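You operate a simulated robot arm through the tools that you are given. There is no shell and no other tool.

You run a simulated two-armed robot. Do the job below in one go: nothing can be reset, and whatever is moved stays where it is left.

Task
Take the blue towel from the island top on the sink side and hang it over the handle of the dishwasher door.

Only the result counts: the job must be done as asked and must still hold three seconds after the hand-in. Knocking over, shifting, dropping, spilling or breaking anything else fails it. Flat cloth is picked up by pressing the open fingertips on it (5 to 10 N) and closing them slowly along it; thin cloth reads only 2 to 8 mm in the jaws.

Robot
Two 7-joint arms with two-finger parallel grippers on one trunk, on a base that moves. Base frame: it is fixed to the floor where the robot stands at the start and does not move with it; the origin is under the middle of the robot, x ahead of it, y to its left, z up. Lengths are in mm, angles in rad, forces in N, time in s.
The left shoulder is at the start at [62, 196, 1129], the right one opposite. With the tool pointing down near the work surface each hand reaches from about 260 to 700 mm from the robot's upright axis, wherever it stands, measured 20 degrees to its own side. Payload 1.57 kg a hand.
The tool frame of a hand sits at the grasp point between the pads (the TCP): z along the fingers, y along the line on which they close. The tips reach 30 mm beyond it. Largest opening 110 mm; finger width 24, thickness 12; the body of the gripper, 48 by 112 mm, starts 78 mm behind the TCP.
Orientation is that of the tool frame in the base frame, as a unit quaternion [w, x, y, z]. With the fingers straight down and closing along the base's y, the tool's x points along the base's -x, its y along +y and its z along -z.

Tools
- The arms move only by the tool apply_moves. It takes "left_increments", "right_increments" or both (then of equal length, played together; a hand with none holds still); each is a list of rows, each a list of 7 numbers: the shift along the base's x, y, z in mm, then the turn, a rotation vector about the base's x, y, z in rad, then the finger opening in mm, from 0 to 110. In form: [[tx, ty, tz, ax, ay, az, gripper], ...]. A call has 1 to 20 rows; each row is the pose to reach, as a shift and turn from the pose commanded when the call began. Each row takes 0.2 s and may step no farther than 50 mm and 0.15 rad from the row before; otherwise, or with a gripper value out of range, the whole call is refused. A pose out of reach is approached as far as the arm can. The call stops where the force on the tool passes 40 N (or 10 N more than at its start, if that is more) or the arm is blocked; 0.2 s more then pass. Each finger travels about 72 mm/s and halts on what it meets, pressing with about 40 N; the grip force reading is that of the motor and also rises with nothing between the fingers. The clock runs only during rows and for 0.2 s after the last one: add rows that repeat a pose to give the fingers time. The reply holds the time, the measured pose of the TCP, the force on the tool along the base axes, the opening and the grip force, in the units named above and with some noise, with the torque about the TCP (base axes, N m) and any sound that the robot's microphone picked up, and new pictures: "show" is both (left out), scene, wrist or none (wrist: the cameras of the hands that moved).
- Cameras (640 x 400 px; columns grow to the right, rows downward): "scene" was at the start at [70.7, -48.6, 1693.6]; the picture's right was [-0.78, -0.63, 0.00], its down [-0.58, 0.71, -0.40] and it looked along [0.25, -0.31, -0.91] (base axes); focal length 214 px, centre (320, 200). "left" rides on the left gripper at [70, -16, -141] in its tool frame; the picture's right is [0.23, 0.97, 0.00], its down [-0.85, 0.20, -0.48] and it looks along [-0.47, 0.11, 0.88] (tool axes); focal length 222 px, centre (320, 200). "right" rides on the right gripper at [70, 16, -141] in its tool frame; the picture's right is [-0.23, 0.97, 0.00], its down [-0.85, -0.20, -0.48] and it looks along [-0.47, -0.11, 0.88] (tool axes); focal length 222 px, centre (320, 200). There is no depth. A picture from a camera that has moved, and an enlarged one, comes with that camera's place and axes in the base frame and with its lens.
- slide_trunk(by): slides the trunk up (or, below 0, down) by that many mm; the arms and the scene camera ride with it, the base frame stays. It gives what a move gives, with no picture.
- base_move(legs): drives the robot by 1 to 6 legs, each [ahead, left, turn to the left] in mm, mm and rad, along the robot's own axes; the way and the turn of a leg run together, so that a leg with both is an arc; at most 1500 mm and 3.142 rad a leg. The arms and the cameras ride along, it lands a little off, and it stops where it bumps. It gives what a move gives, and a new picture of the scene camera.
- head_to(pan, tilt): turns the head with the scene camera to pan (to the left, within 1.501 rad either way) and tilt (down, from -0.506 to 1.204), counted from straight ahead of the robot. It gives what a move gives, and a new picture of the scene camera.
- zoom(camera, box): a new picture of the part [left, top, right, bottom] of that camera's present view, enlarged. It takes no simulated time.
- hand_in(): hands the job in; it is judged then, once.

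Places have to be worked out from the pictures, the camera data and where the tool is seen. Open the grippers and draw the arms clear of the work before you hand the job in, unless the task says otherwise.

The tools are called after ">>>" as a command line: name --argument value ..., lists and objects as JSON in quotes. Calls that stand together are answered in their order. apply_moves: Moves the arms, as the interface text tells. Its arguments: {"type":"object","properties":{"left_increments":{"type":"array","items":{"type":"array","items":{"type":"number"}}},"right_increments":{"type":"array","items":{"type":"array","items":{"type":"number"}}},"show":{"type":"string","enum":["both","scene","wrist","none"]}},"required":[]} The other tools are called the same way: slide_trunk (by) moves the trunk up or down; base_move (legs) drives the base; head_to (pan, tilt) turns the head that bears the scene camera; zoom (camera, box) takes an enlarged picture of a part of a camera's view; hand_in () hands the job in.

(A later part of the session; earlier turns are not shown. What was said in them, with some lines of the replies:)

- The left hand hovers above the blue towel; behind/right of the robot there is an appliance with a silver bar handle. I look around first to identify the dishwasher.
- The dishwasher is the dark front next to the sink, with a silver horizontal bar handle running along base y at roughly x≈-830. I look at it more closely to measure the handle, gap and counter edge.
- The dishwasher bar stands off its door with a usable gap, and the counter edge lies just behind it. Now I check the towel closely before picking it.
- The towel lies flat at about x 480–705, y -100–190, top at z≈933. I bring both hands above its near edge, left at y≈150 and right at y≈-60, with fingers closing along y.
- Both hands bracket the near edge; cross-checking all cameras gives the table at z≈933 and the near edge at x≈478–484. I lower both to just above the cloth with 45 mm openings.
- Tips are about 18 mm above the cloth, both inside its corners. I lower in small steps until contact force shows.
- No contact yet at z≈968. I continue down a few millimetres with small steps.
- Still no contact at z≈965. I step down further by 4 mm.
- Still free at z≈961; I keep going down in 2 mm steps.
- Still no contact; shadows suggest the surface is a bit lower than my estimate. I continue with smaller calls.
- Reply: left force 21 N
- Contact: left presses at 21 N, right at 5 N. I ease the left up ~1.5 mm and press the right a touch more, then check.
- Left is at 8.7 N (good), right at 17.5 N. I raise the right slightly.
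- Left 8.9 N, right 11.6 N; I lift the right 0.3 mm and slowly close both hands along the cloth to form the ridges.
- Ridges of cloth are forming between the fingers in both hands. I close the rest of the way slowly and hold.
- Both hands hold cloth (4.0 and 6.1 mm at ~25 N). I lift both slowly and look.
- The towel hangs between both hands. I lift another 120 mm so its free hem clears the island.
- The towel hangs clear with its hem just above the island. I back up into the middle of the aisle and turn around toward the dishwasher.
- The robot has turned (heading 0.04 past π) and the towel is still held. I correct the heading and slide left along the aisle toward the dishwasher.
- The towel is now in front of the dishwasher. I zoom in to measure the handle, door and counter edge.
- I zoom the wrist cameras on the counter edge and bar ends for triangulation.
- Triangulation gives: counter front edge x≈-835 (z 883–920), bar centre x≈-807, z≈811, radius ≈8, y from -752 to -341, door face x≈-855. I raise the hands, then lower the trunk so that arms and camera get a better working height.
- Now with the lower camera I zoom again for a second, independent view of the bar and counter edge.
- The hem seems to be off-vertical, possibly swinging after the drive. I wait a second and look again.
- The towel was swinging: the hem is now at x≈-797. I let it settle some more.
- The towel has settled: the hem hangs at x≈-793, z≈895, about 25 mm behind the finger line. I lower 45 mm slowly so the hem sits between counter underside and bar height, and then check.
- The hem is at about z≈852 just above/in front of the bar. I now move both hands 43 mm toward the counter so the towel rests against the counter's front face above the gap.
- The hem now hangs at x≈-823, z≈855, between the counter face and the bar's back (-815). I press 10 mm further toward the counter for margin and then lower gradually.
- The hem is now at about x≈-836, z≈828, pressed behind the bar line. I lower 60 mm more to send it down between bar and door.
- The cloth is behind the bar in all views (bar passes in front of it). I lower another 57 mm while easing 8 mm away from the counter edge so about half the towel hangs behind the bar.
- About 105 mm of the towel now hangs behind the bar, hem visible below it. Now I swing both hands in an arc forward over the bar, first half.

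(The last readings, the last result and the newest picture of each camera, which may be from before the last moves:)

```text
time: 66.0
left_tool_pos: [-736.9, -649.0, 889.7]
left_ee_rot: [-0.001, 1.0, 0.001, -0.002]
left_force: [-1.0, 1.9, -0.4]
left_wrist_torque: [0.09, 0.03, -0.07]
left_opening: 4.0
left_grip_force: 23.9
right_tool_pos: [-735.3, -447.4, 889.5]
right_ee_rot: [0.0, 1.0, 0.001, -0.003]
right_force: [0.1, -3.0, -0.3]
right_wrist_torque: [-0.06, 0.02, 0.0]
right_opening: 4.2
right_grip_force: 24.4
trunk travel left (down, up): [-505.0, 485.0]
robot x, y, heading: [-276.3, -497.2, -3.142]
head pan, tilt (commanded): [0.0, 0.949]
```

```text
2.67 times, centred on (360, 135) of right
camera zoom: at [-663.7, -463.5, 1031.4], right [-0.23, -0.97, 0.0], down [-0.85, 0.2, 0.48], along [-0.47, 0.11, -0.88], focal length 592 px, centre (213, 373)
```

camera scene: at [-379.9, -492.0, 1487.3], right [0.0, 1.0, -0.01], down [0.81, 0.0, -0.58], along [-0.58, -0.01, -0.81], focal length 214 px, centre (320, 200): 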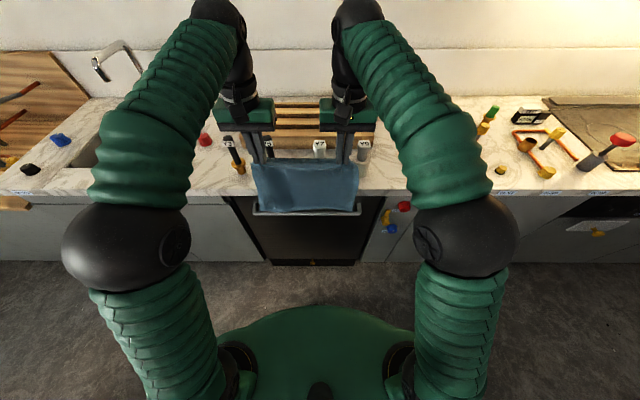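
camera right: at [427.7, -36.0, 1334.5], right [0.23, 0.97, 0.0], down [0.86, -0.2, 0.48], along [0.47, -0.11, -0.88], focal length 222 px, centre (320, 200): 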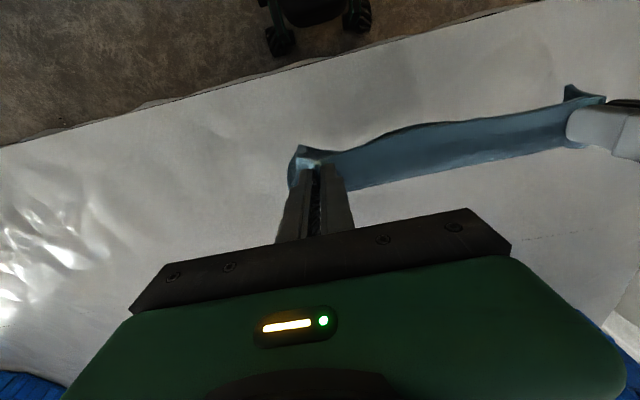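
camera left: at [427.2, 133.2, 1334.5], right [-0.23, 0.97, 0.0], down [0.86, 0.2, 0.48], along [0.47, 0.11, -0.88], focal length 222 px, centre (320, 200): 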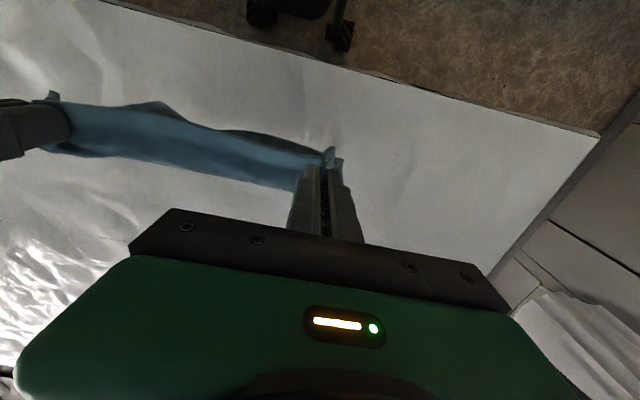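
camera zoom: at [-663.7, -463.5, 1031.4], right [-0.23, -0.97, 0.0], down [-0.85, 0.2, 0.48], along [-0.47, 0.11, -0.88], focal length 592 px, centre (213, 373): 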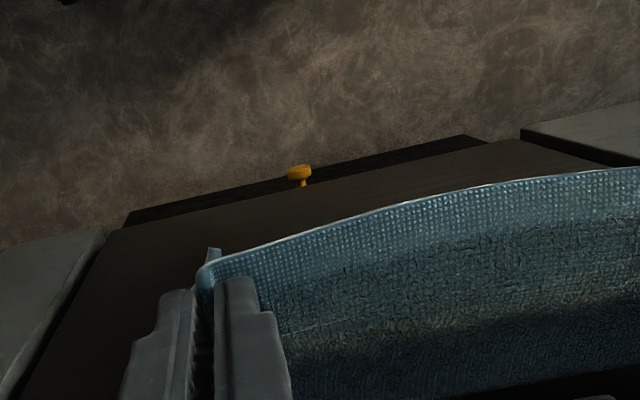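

The towel now passes over the bar to the hands in front. I continue the arc downward in front of the bar.

>>> apply_moves --left_increments '[[4, 0, -8, 0, 0, 0, 0], [7, 0, -17, 0, 0, 0, 0], [9, 0, -26, 0, 0, 0, 0], [11, 0, -35, 0, 0, 0, 0], [11, 0, -44, 0, 0, 0, 0], [11, 0, -53, 0, 0, 0, 0], [10, 0, -62, 0, 0, 0, 0], [9, 0, -70, 0, 0, 0, 0], [7, 0, -78, 0, 0, 0, 0], [5, 0, -85, 0, 0, 0, 0], [2, 0, -92, 0, 0, 0, 0], [-1, 0, -98, 0, 0, 0, 0], [-4, 0, -103, 0, 0, 0, 0], [-7, 0, -108, 0, 0, 0, 0], [-7, 0, -108, 0, 0, 0, 0], [-7, 0, -108, 0, 0, 0, 0]]' --right_increments '[[4, 0, -8, 0, 0, 0, 0], [7, 0, -17, 0, 0, 0, 0], [9, 0, -26, 0, 0, 0, 0], [11, 0, -35, 0, 0, 0, 0], [11, 0, -44, 0, 0, 0, 0], [11, 0, -53, 0, 0, 0, 0], [10, 0, -62, 0, 0, 0, 0], [9, 0, -70, 0, 0, 0, 0], [7, 0, -78, 0, 0, 0, 0], [5, 0, -85, 0, 0, 0, 0], [2, 0, -92, 0, 0, 0, 0], [-1, 0, -98, 0, 0, 0, 0], [-4, 0, -103, 0, 0, 0, 0], [-7, 0, -108, 0, 0, 0, 0], [-7, 0, -108, 0, 0, 0, 0], [-7, 0, -108, 0, 0, 0, 0]]' --show "wrist"

>>> zoom --camera "scene" --box '[210, 160, 410, 285]'

```text
time: 69.4
left_tool_pos: [-743.5, -651.2, 781.7]
left_ee_rot: [-0.001, 1.0, 0.001, -0.002]
left_force: [0.2, 2.7, 0.9]
left_wrist_torque: [0.12, -0.02, -0.02]
left_opening: 3.8
left_grip_force: 24.7
right_tool_pos: [-740.3, -448.4, 781.0]
right_ee_rot: [0.0, 1.0, 0.001, -0.002]
right_force: [-0.9, -2.5, -0.4]
right_wrist_torque: [-0.1, 0.01, -0.03]
right_opening: 4.0
right_grip_force: 25.0
trunk travel left (down, up): [-505.0, 485.0]
robot x, y, heading: [-279.2, -499.7, -3.138]
head pan, tilt (commanded): [0.0, 0.949]
camera right: at [-671.1, -464.8, 921.6], right [-0.23, -0.97, 0.0], down [-0.85, 0.2, 0.48], along [-0.47, 0.11, -0.88], focal length 222 px, centre (320, 200)
camera left: at [-673.8, -634.4, 923.1], right [0.23, -0.97, 0.0], down [-0.85, -0.2, 0.48], along [-0.47, -0.11, -0.88], focal length 222 px, centre (320, 200)
```

right: 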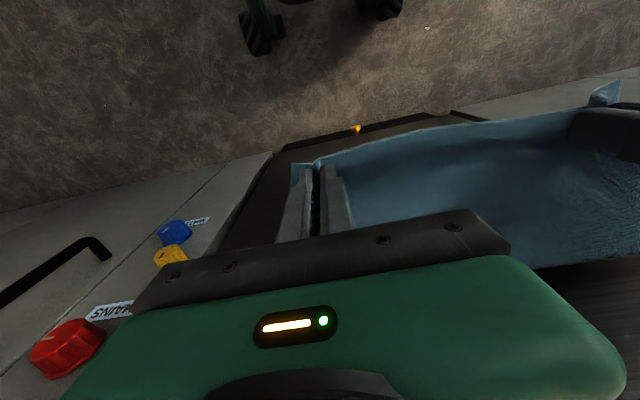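
left: 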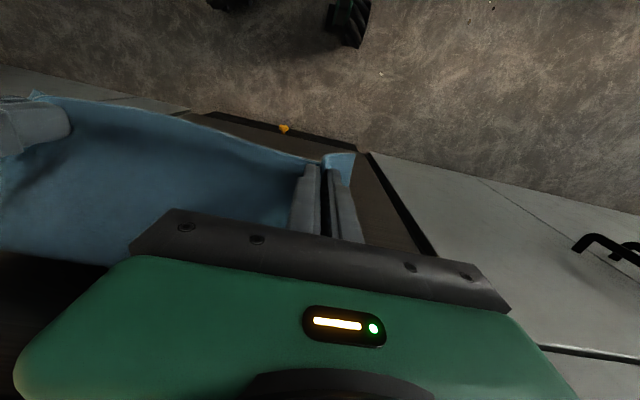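

```text
3.20 times, centred on (310, 222) of scene
camera zoom: at [-384.1, -502.0, 1486.9], right [0.0, 1.0, 0.0], down [0.81, 0.0, -0.58], along [-0.58, 0.0, -0.81], focal length 686 px, centre (352, 128)
```

zoom: 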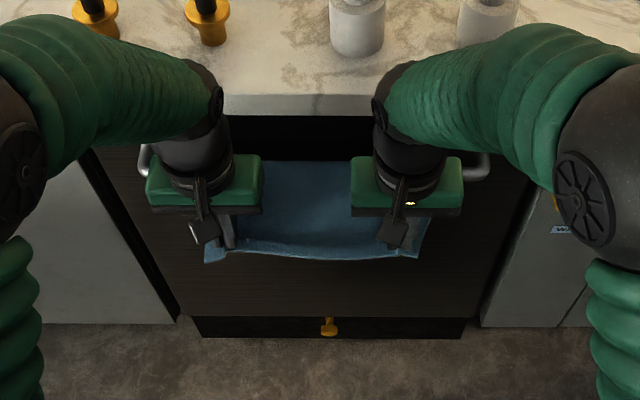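

The towel is draped over the bar with its front edge held below bar level. I bring the hands slightly closer and lower, then open both grippers slowly.

>>> apply_moves --left_increments '[[-4, 0, -4, 0, 0, 0, 0], [-8, 0, -8, 0, 0, 0, 0], [-12, 0, -12, 0, 0, 0, 0], [-12, 0, -12, 0, 0, 0, 0], [-12, 0, -12, 0, 0, 0, 8], [-12, 0, -12, 0, 0, 0, 12], [-12, 0, -12, 0, 0, 0, 16], [-12, 0, -12, 0, 0, 0, 20], [-12, 0, -12, 0, 0, 0, 25], [-12, 0, -12, 0, 0, 0, 30], [-12, 0, -12, 0, 0, 0, 35], [-12, 0, -12, 0, 0, 0, 40], [-12, 0, -12, 0, 0, 0, 40], [-12, 0, -12, 0, 0, 0, 40]]' --right_increments '[[-4, 0, -4, 0, 0, 0, 0], [-8, 0, -8, 0, 0, 0, 0], [-12, 0, -12, 0, 0, 0, 0], [-12, 0, -12, 0, 0, 0, 0], [-12, 0, -12, 0, 0, 0, 8], [-12, 0, -12, 0, 0, 0, 12], [-12, 0, -12, 0, 0, 0, 16], [-12, 0, -12, 0, 0, 0, 20], [-12, 0, -12, 0, 0, 0, 25], [-12, 0, -12, 0, 0, 0, 30], [-12, 0, -12, 0, 0, 0, 35], [-12, 0, -12, 0, 0, 0, 40], [-12, 0, -12, 0, 0, 0, 40], [-12, 0, -12, 0, 0, 0, 40]]' --show "wrist"

>>> zoom --camera "scene" --box '[210, 160, 410, 285]'

```text
time: 72.4
left_tool_pos: [-754.2, -649.6, 769.9]
left_ee_rot: [-0.001, 1.0, -0.001, -0.001]
left_force: [0.0, -0.8, -0.7]
left_wrist_torque: [0.03, 0.0, 0.03]
left_opening: 40.1
left_grip_force: 0.0
right_tool_pos: [-754.2, -448.6, 769.0]
right_ee_rot: [0.0, 1.0, 0.001, -0.002]
right_force: [0.2, 0.1, 0.3]
right_wrist_torque: [0.0, -0.01, 0.01]
right_opening: 39.8
right_grip_force: 0.0
trunk travel left (down, up): [-505.0, 485.0]
robot x, y, heading: [-275.5, -504.2, -3.142]
head pan, tilt (commanded): [0.0, 0.949]
camera right: at [-682.8, -464.8, 910.4], right [-0.23, -0.97, 0.0], down [-0.85, 0.2, 0.48], along [-0.47, 0.11, -0.88], focal length 222 px, centre (320, 200)
camera left: at [-685.6, -633.5, 912.2], right [0.23, -0.97, 0.0], down [-0.85, -0.2, 0.48], along [-0.47, -0.11, -0.88], focal length 222 px, centre (320, 200)
```

right: 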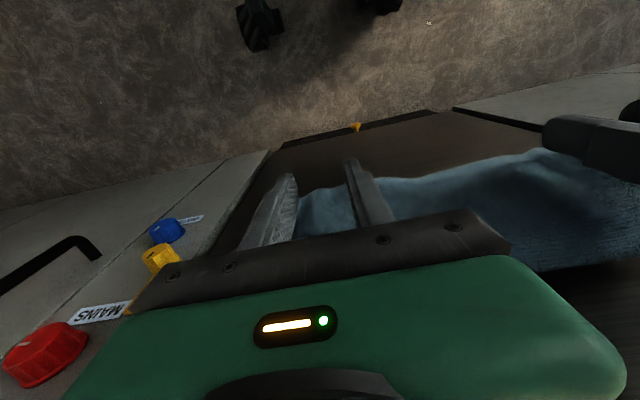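
left: 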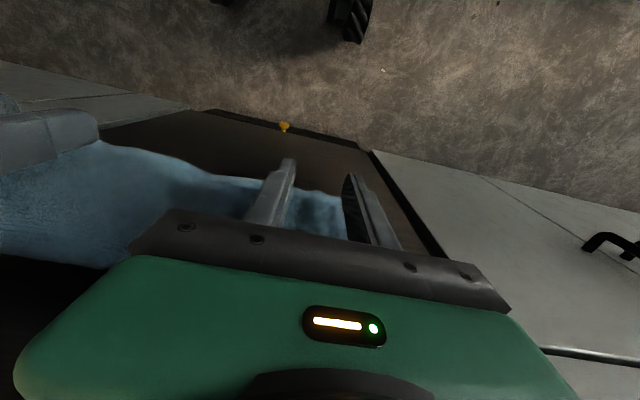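

```text
3.20 times, centred on (310, 222) of scene
camera zoom: at [-384.1, -502.0, 1486.9], right [0.0, 1.0, 0.0], down [0.81, 0.0, -0.58], along [-0.58, 0.0, -0.81], focal length 686 px, centre (352, 128)
```

zoom: 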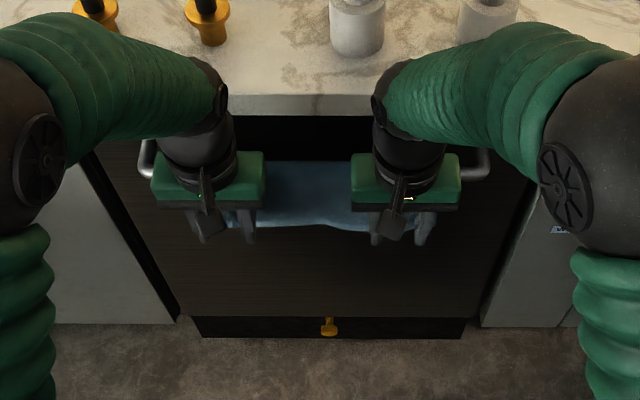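

The cloth is released and stays over the bar. I back both hands straight away from the dishwasher slowly.

>>> apply_moves --left_increments '[[5, 0, 0, 0, 0, 0, 40], [12, 0, 0, 0, 0, 0, 40], [22, 0, 0, 0, 0, 0, 40], [34, 0, 0, 0, 0, 0, 40], [48, 0, 0, 0, 0, 0, 40], [64, 0, 0, 0, 0, 0, 40], [80, 0, 0, 0, 0, 0, 40], [96, 0, 0, 0, 0, 0, 40], [112, 0, 0, 0, 0, 0, 40], [120, 0, 0, 0, 0, 0, 40], [120, 0, 0, 0, 0, 0, 40]]' --right_increments '[[5, 0, 0, 0, 0, 0, 40], [12, 0, 0, 0, 0, 0, 40], [22, 0, 0, 0, 0, 0, 40], [34, 0, 0, 0, 0, 0, 40], [48, 0, 0, 0, 0, 0, 40], [64, 0, 0, 0, 0, 0, 40], [80, 0, 0, 0, 0, 0, 40], [96, 0, 0, 0, 0, 0, 40], [112, 0, 0, 0, 0, 0, 40], [120, 0, 0, 0, 0, 0, 40], [120, 0, 0, 0, 0, 0, 40]]' --show "both"

>>> zoom --camera "scene" --box '[210, 160, 410, 285]'

```text
time: 74.8
left_tool_pos: [-633.5, -648.9, 768.0]
left_ee_rot: [0.0, 1.0, 0.0, -0.002]
left_force: [-0.1, -0.3, -1.2]
left_wrist_torque: [0.0, -0.02, 0.02]
left_opening: 40.2
left_grip_force: 0.0
right_tool_pos: [-633.4, -451.3, 771.0]
right_ee_rot: [-0.001, 1.0, 0.001, -0.002]
right_force: [0.2, -0.2, 0.1]
right_wrist_torque: [-0.01, -0.02, 0.02]
right_opening: 39.9
right_grip_force: 0.0
trunk travel left (down, up): [-505.0, 485.0]
robot x, y, heading: [-277.8, -502.5, -3.139]
head pan, tilt (commanded): [0.0, 0.949]
camera scene: at [-383.2, -502.1, 1487.0], right [0.0, 1.0, 0.0], down [0.81, 0.0, -0.58], along [-0.58, 0.0, -0.81], focal length 214 px, centre (320, 200)
camera right: at [-562.8, -466.2, 911.1], right [-0.23, -0.97, 0.0], down [-0.85, 0.2, 0.48], along [-0.47, 0.11, -0.88], focal length 222 px, centre (320, 200)
camera left: at [-565.1, -632.4, 910.8], right [0.23, -0.97, 0.0], down [-0.85, -0.2, 0.48], along [-0.47, -0.11, -0.88], focal length 222 px, centre (320, 200)
```

scene: 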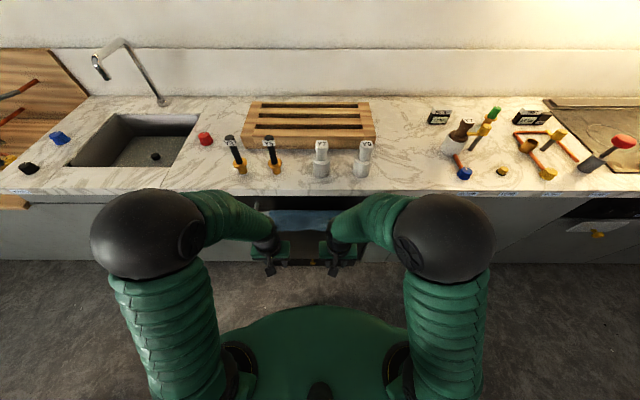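
right: 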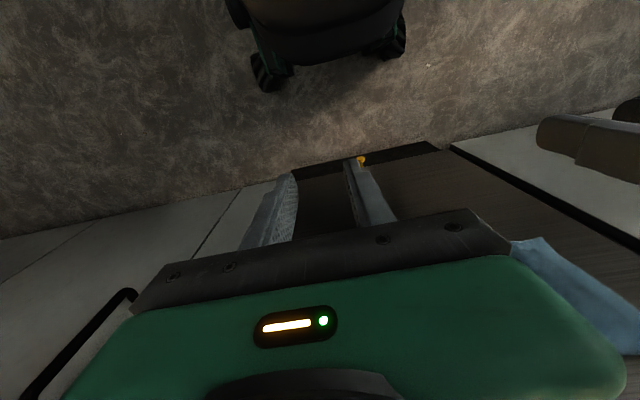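
left: 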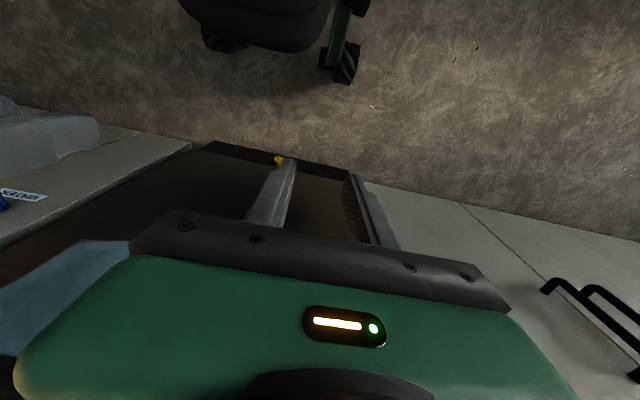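

```text
3.20 times, centred on (310, 222) of scene
camera zoom: at [-383.2, -502.1, 1487.0], right [0.0, 1.0, 0.0], down [0.81, 0.0, -0.58], along [-0.58, 0.0, -0.81], focal length 686 px, centre (352, 128)
```

zoom: 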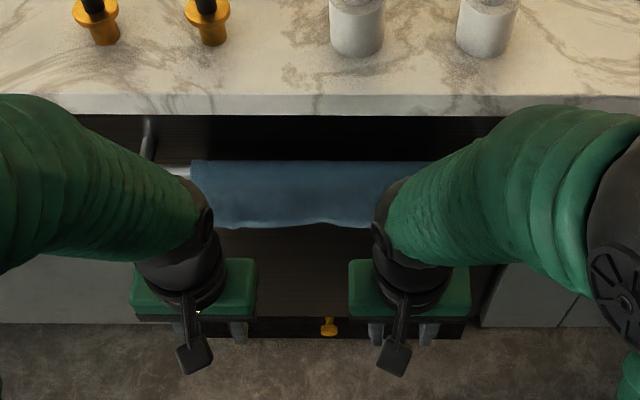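

The towel hangs over the bar. I back the base off and look at the result from farther away.

>>> base_move --legs '[[-170, 0, 0]]'

>>> head_to --pan 0.0 --tilt 0.85

>>> zoom --camera "scene" --box '[220, 160, 420, 285]'

```text
time: 76.3
left_tool_pos: [-463.8, -648.1, 769.2]
left_ee_rot: [0.0, 1.0, 0.0, -0.001]
left_force: [-0.1, 0.5, -0.7]
left_wrist_torque: [-0.03, 0.0, 0.02]
left_opening: 39.9
left_grip_force: 0.1
right_tool_pos: [-464.4, -449.1, 771.0]
right_ee_rot: [0.0, 1.0, 0.001, -0.002]
right_force: [-0.2, -0.3, 0.9]
right_wrist_torque: [0.0, 0.03, 0.03]
right_opening: 40.1
right_grip_force: 0.1
trunk travel left (down, up): [-505.0, 485.0]
robot x, y, heading: [-107.0, -502.1, -3.139]
head pan, tilt (commanded): [0.0, 0.949]
camera scene: at [-213.7, -501.4, 1487.0], right [0.0, 1.0, 0.0], down [0.81, 0.0, -0.58], along [-0.58, 0.0, -0.81], focal length 214 px, centre (320, 200)
```

scene: 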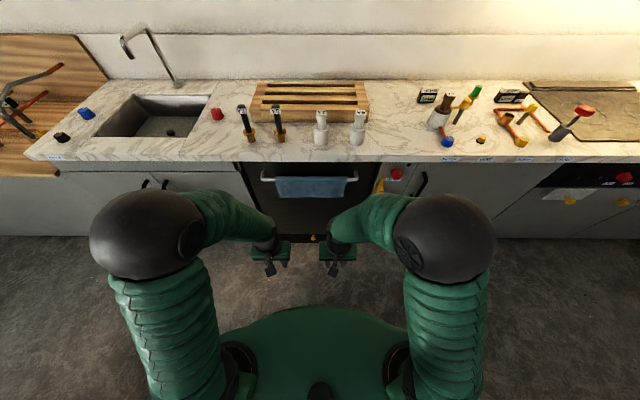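

```text
time: 76.9
left_tool_pos: [-463.8, -648.3, 769.4]
left_ee_rot: [-0.001, 1.0, -0.001, -0.003]
left_force: [0.7, -0.4, -0.6]
left_wrist_torque: [0.03, 0.0, 0.01]
left_opening: 40.0
left_grip_force: 0.0
right_tool_pos: [-463.3, -449.7, 771.2]
right_ee_rot: [-0.001, 1.0, 0.001, -0.004]
right_force: [-0.6, -0.4, -0.3]
right_wrist_torque: [0.0, -0.02, 0.0]
right_opening: 40.0
right_grip_force: 0.1
trunk travel left (down, up): [-505.0, 485.0]
robot x, y, heading: [-111.4, -497.1, -3.136]
head pan, tilt (commanded): [0.0, 0.85]
camera scene: at [-218.5, -501.3, 1494.5], right [0.0, 1.0, 0.0], down [0.75, 0.0, -0.66], along [-0.66, 0.0, -0.75], focal length 214 px, centre (320, 200)
```

scene: 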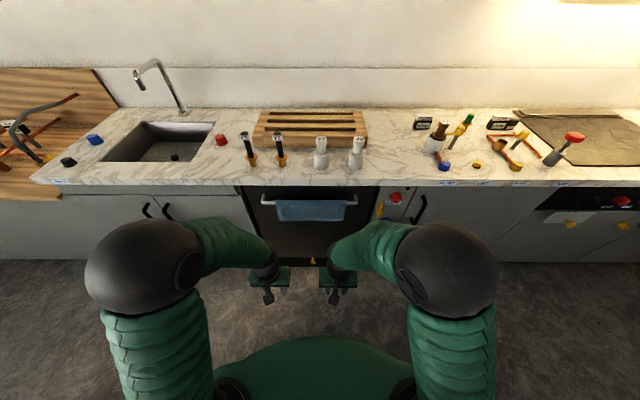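

```text
3.20 times, centred on (320, 222) of scene
camera zoom: at [-218.5, -501.3, 1494.5], right [0.0, 1.0, 0.0], down [0.75, 0.0, -0.66], along [-0.66, 0.0, -0.75], focal length 686 px, centre (320, 128)
```

zoom: 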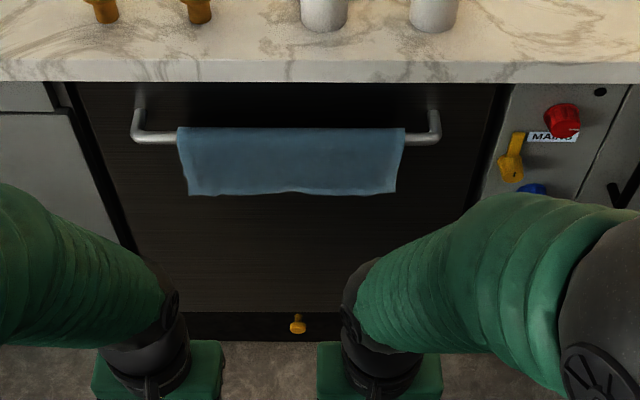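

The towel hangs neatly over the bar, front part about 130 mm long. I raise the arms clear and let a few seconds pass to confirm it isn't slipping.

>>> apply_moves --left_increments '[[0, 0, 15, 0, 0, 0, 60], [0, 0, 40, 0, 0, 0, 80], [0, 0, 70, 0, 0, 0, 100], [0, 0, 100, 0, 0, 0, 110], [0, 0, 130, 0, 0, 0, 110], [0, 0, 160, 0, 0, 0, 110], [0, 0, 190, 0, 0, 0, 110], [0, 0, 220, 0, 0, 0, 110], [0, 0, 240, 0, 0, 0, 110], [0, 0, 250, 0, 0, 0, 110], [0, 0, 250, 0, 0, 0, 110], [0, 0, 250, 0, 0, 0, 110], [0, 0, 250, 0, 0, 0, 110], [0, 0, 250, 0, 0, 0, 110], [0, 0, 250, 0, 0, 0, 110]]' --right_increments '[[0, 0, 15, 0, 0, 0, 60], [0, 0, 40, 0, 0, 0, 80], [0, 0, 70, 0, 0, 0, 100], [0, 0, 100, 0, 0, 0, 110], [0, 0, 130, 0, 0, 0, 110], [0, 0, 160, 0, 0, 0, 110], [0, 0, 190, 0, 0, 0, 110], [0, 0, 220, 0, 0, 0, 110], [0, 0, 240, 0, 0, 0, 110], [0, 0, 250, 0, 0, 0, 110], [0, 0, 250, 0, 0, 0, 110], [0, 0, 250, 0, 0, 0, 110], [0, 0, 250, 0, 0, 0, 110], [0, 0, 250, 0, 0, 0, 110], [0, 0, 250, 0, 0, 0, 110]]' --show "scene"

>>> zoom --camera "scene" --box '[220, 160, 420, 285]'

```text
time: 80.1
left_tool_pos: [-465.2, -648.1, 1020.8]
left_ee_rot: [0.0, 1.0, 0.0, -0.003]
left_force: [0.9, 0.5, 0.3]
left_wrist_torque: [-0.02, -0.02, 0.0]
left_opening: 110.0
left_grip_force: 0.0
right_tool_pos: [-461.1, -448.3, 1019.9]
right_ee_rot: [0.0, 1.0, 0.001, -0.004]
right_force: [0.0, 0.0, 0.9]
right_wrist_torque: [0.0, -0.01, 0.0]
right_opening: 109.9
right_grip_force: 0.1
trunk travel left (down, up): [-505.0, 485.0]
robot x, y, heading: [-109.4, -504.2, -3.139]
head pan, tilt (commanded): [0.0, 0.85]
camera scene: at [-218.2, -501.2, 1494.6], right [0.0, 1.0, 0.0], down [0.75, 0.0, -0.66], along [-0.66, 0.0, -0.75], focal length 214 px, centre (320, 200)
```

scene: 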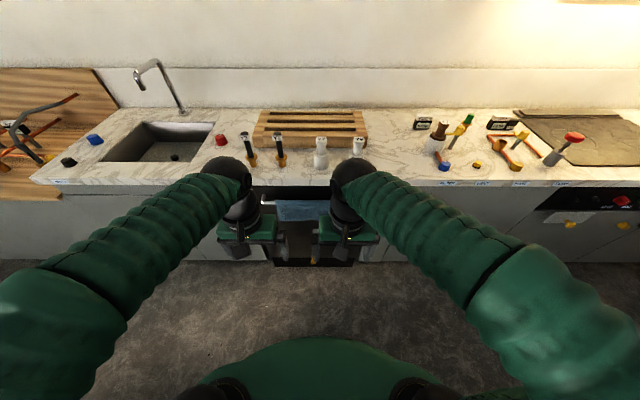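

```text
3.20 times, centred on (320, 222) of scene
camera zoom: at [-218.2, -501.2, 1494.6], right [0.0, 1.0, 0.0], down [0.75, 0.0, -0.66], along [-0.66, 0.0, -0.75], focal length 686 px, centre (320, 128)
```

zoom: 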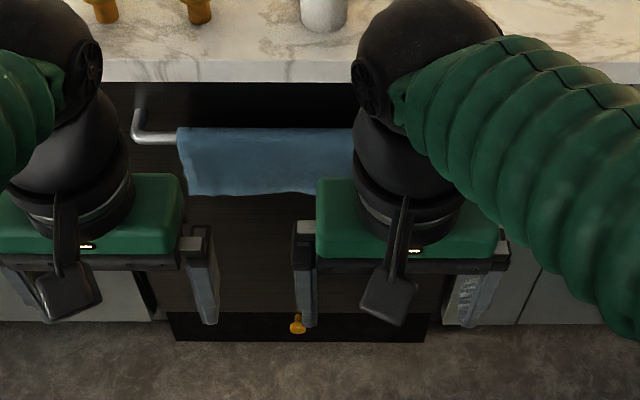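

The front hem is at the same place as 3 s before, the hands are open and about 350 mm clear, and nothing else was moved. I hand the job in.

>>> hand_in

```text
The job is handed in.
```

The blue towel is hanging over the dishwasher's bar handle, and I've handed the job in. About 130 mm hangs in front of the bar. By calculation roughly 75 to 80 mm is behind it; I couldn't see that part directly once it was released.

I watched it for about three seconds after letting go and the front edge did not move. Both grippers are open and about 350 mm clear of the towel. The pictures and force readings show nothing else was touched or moved.
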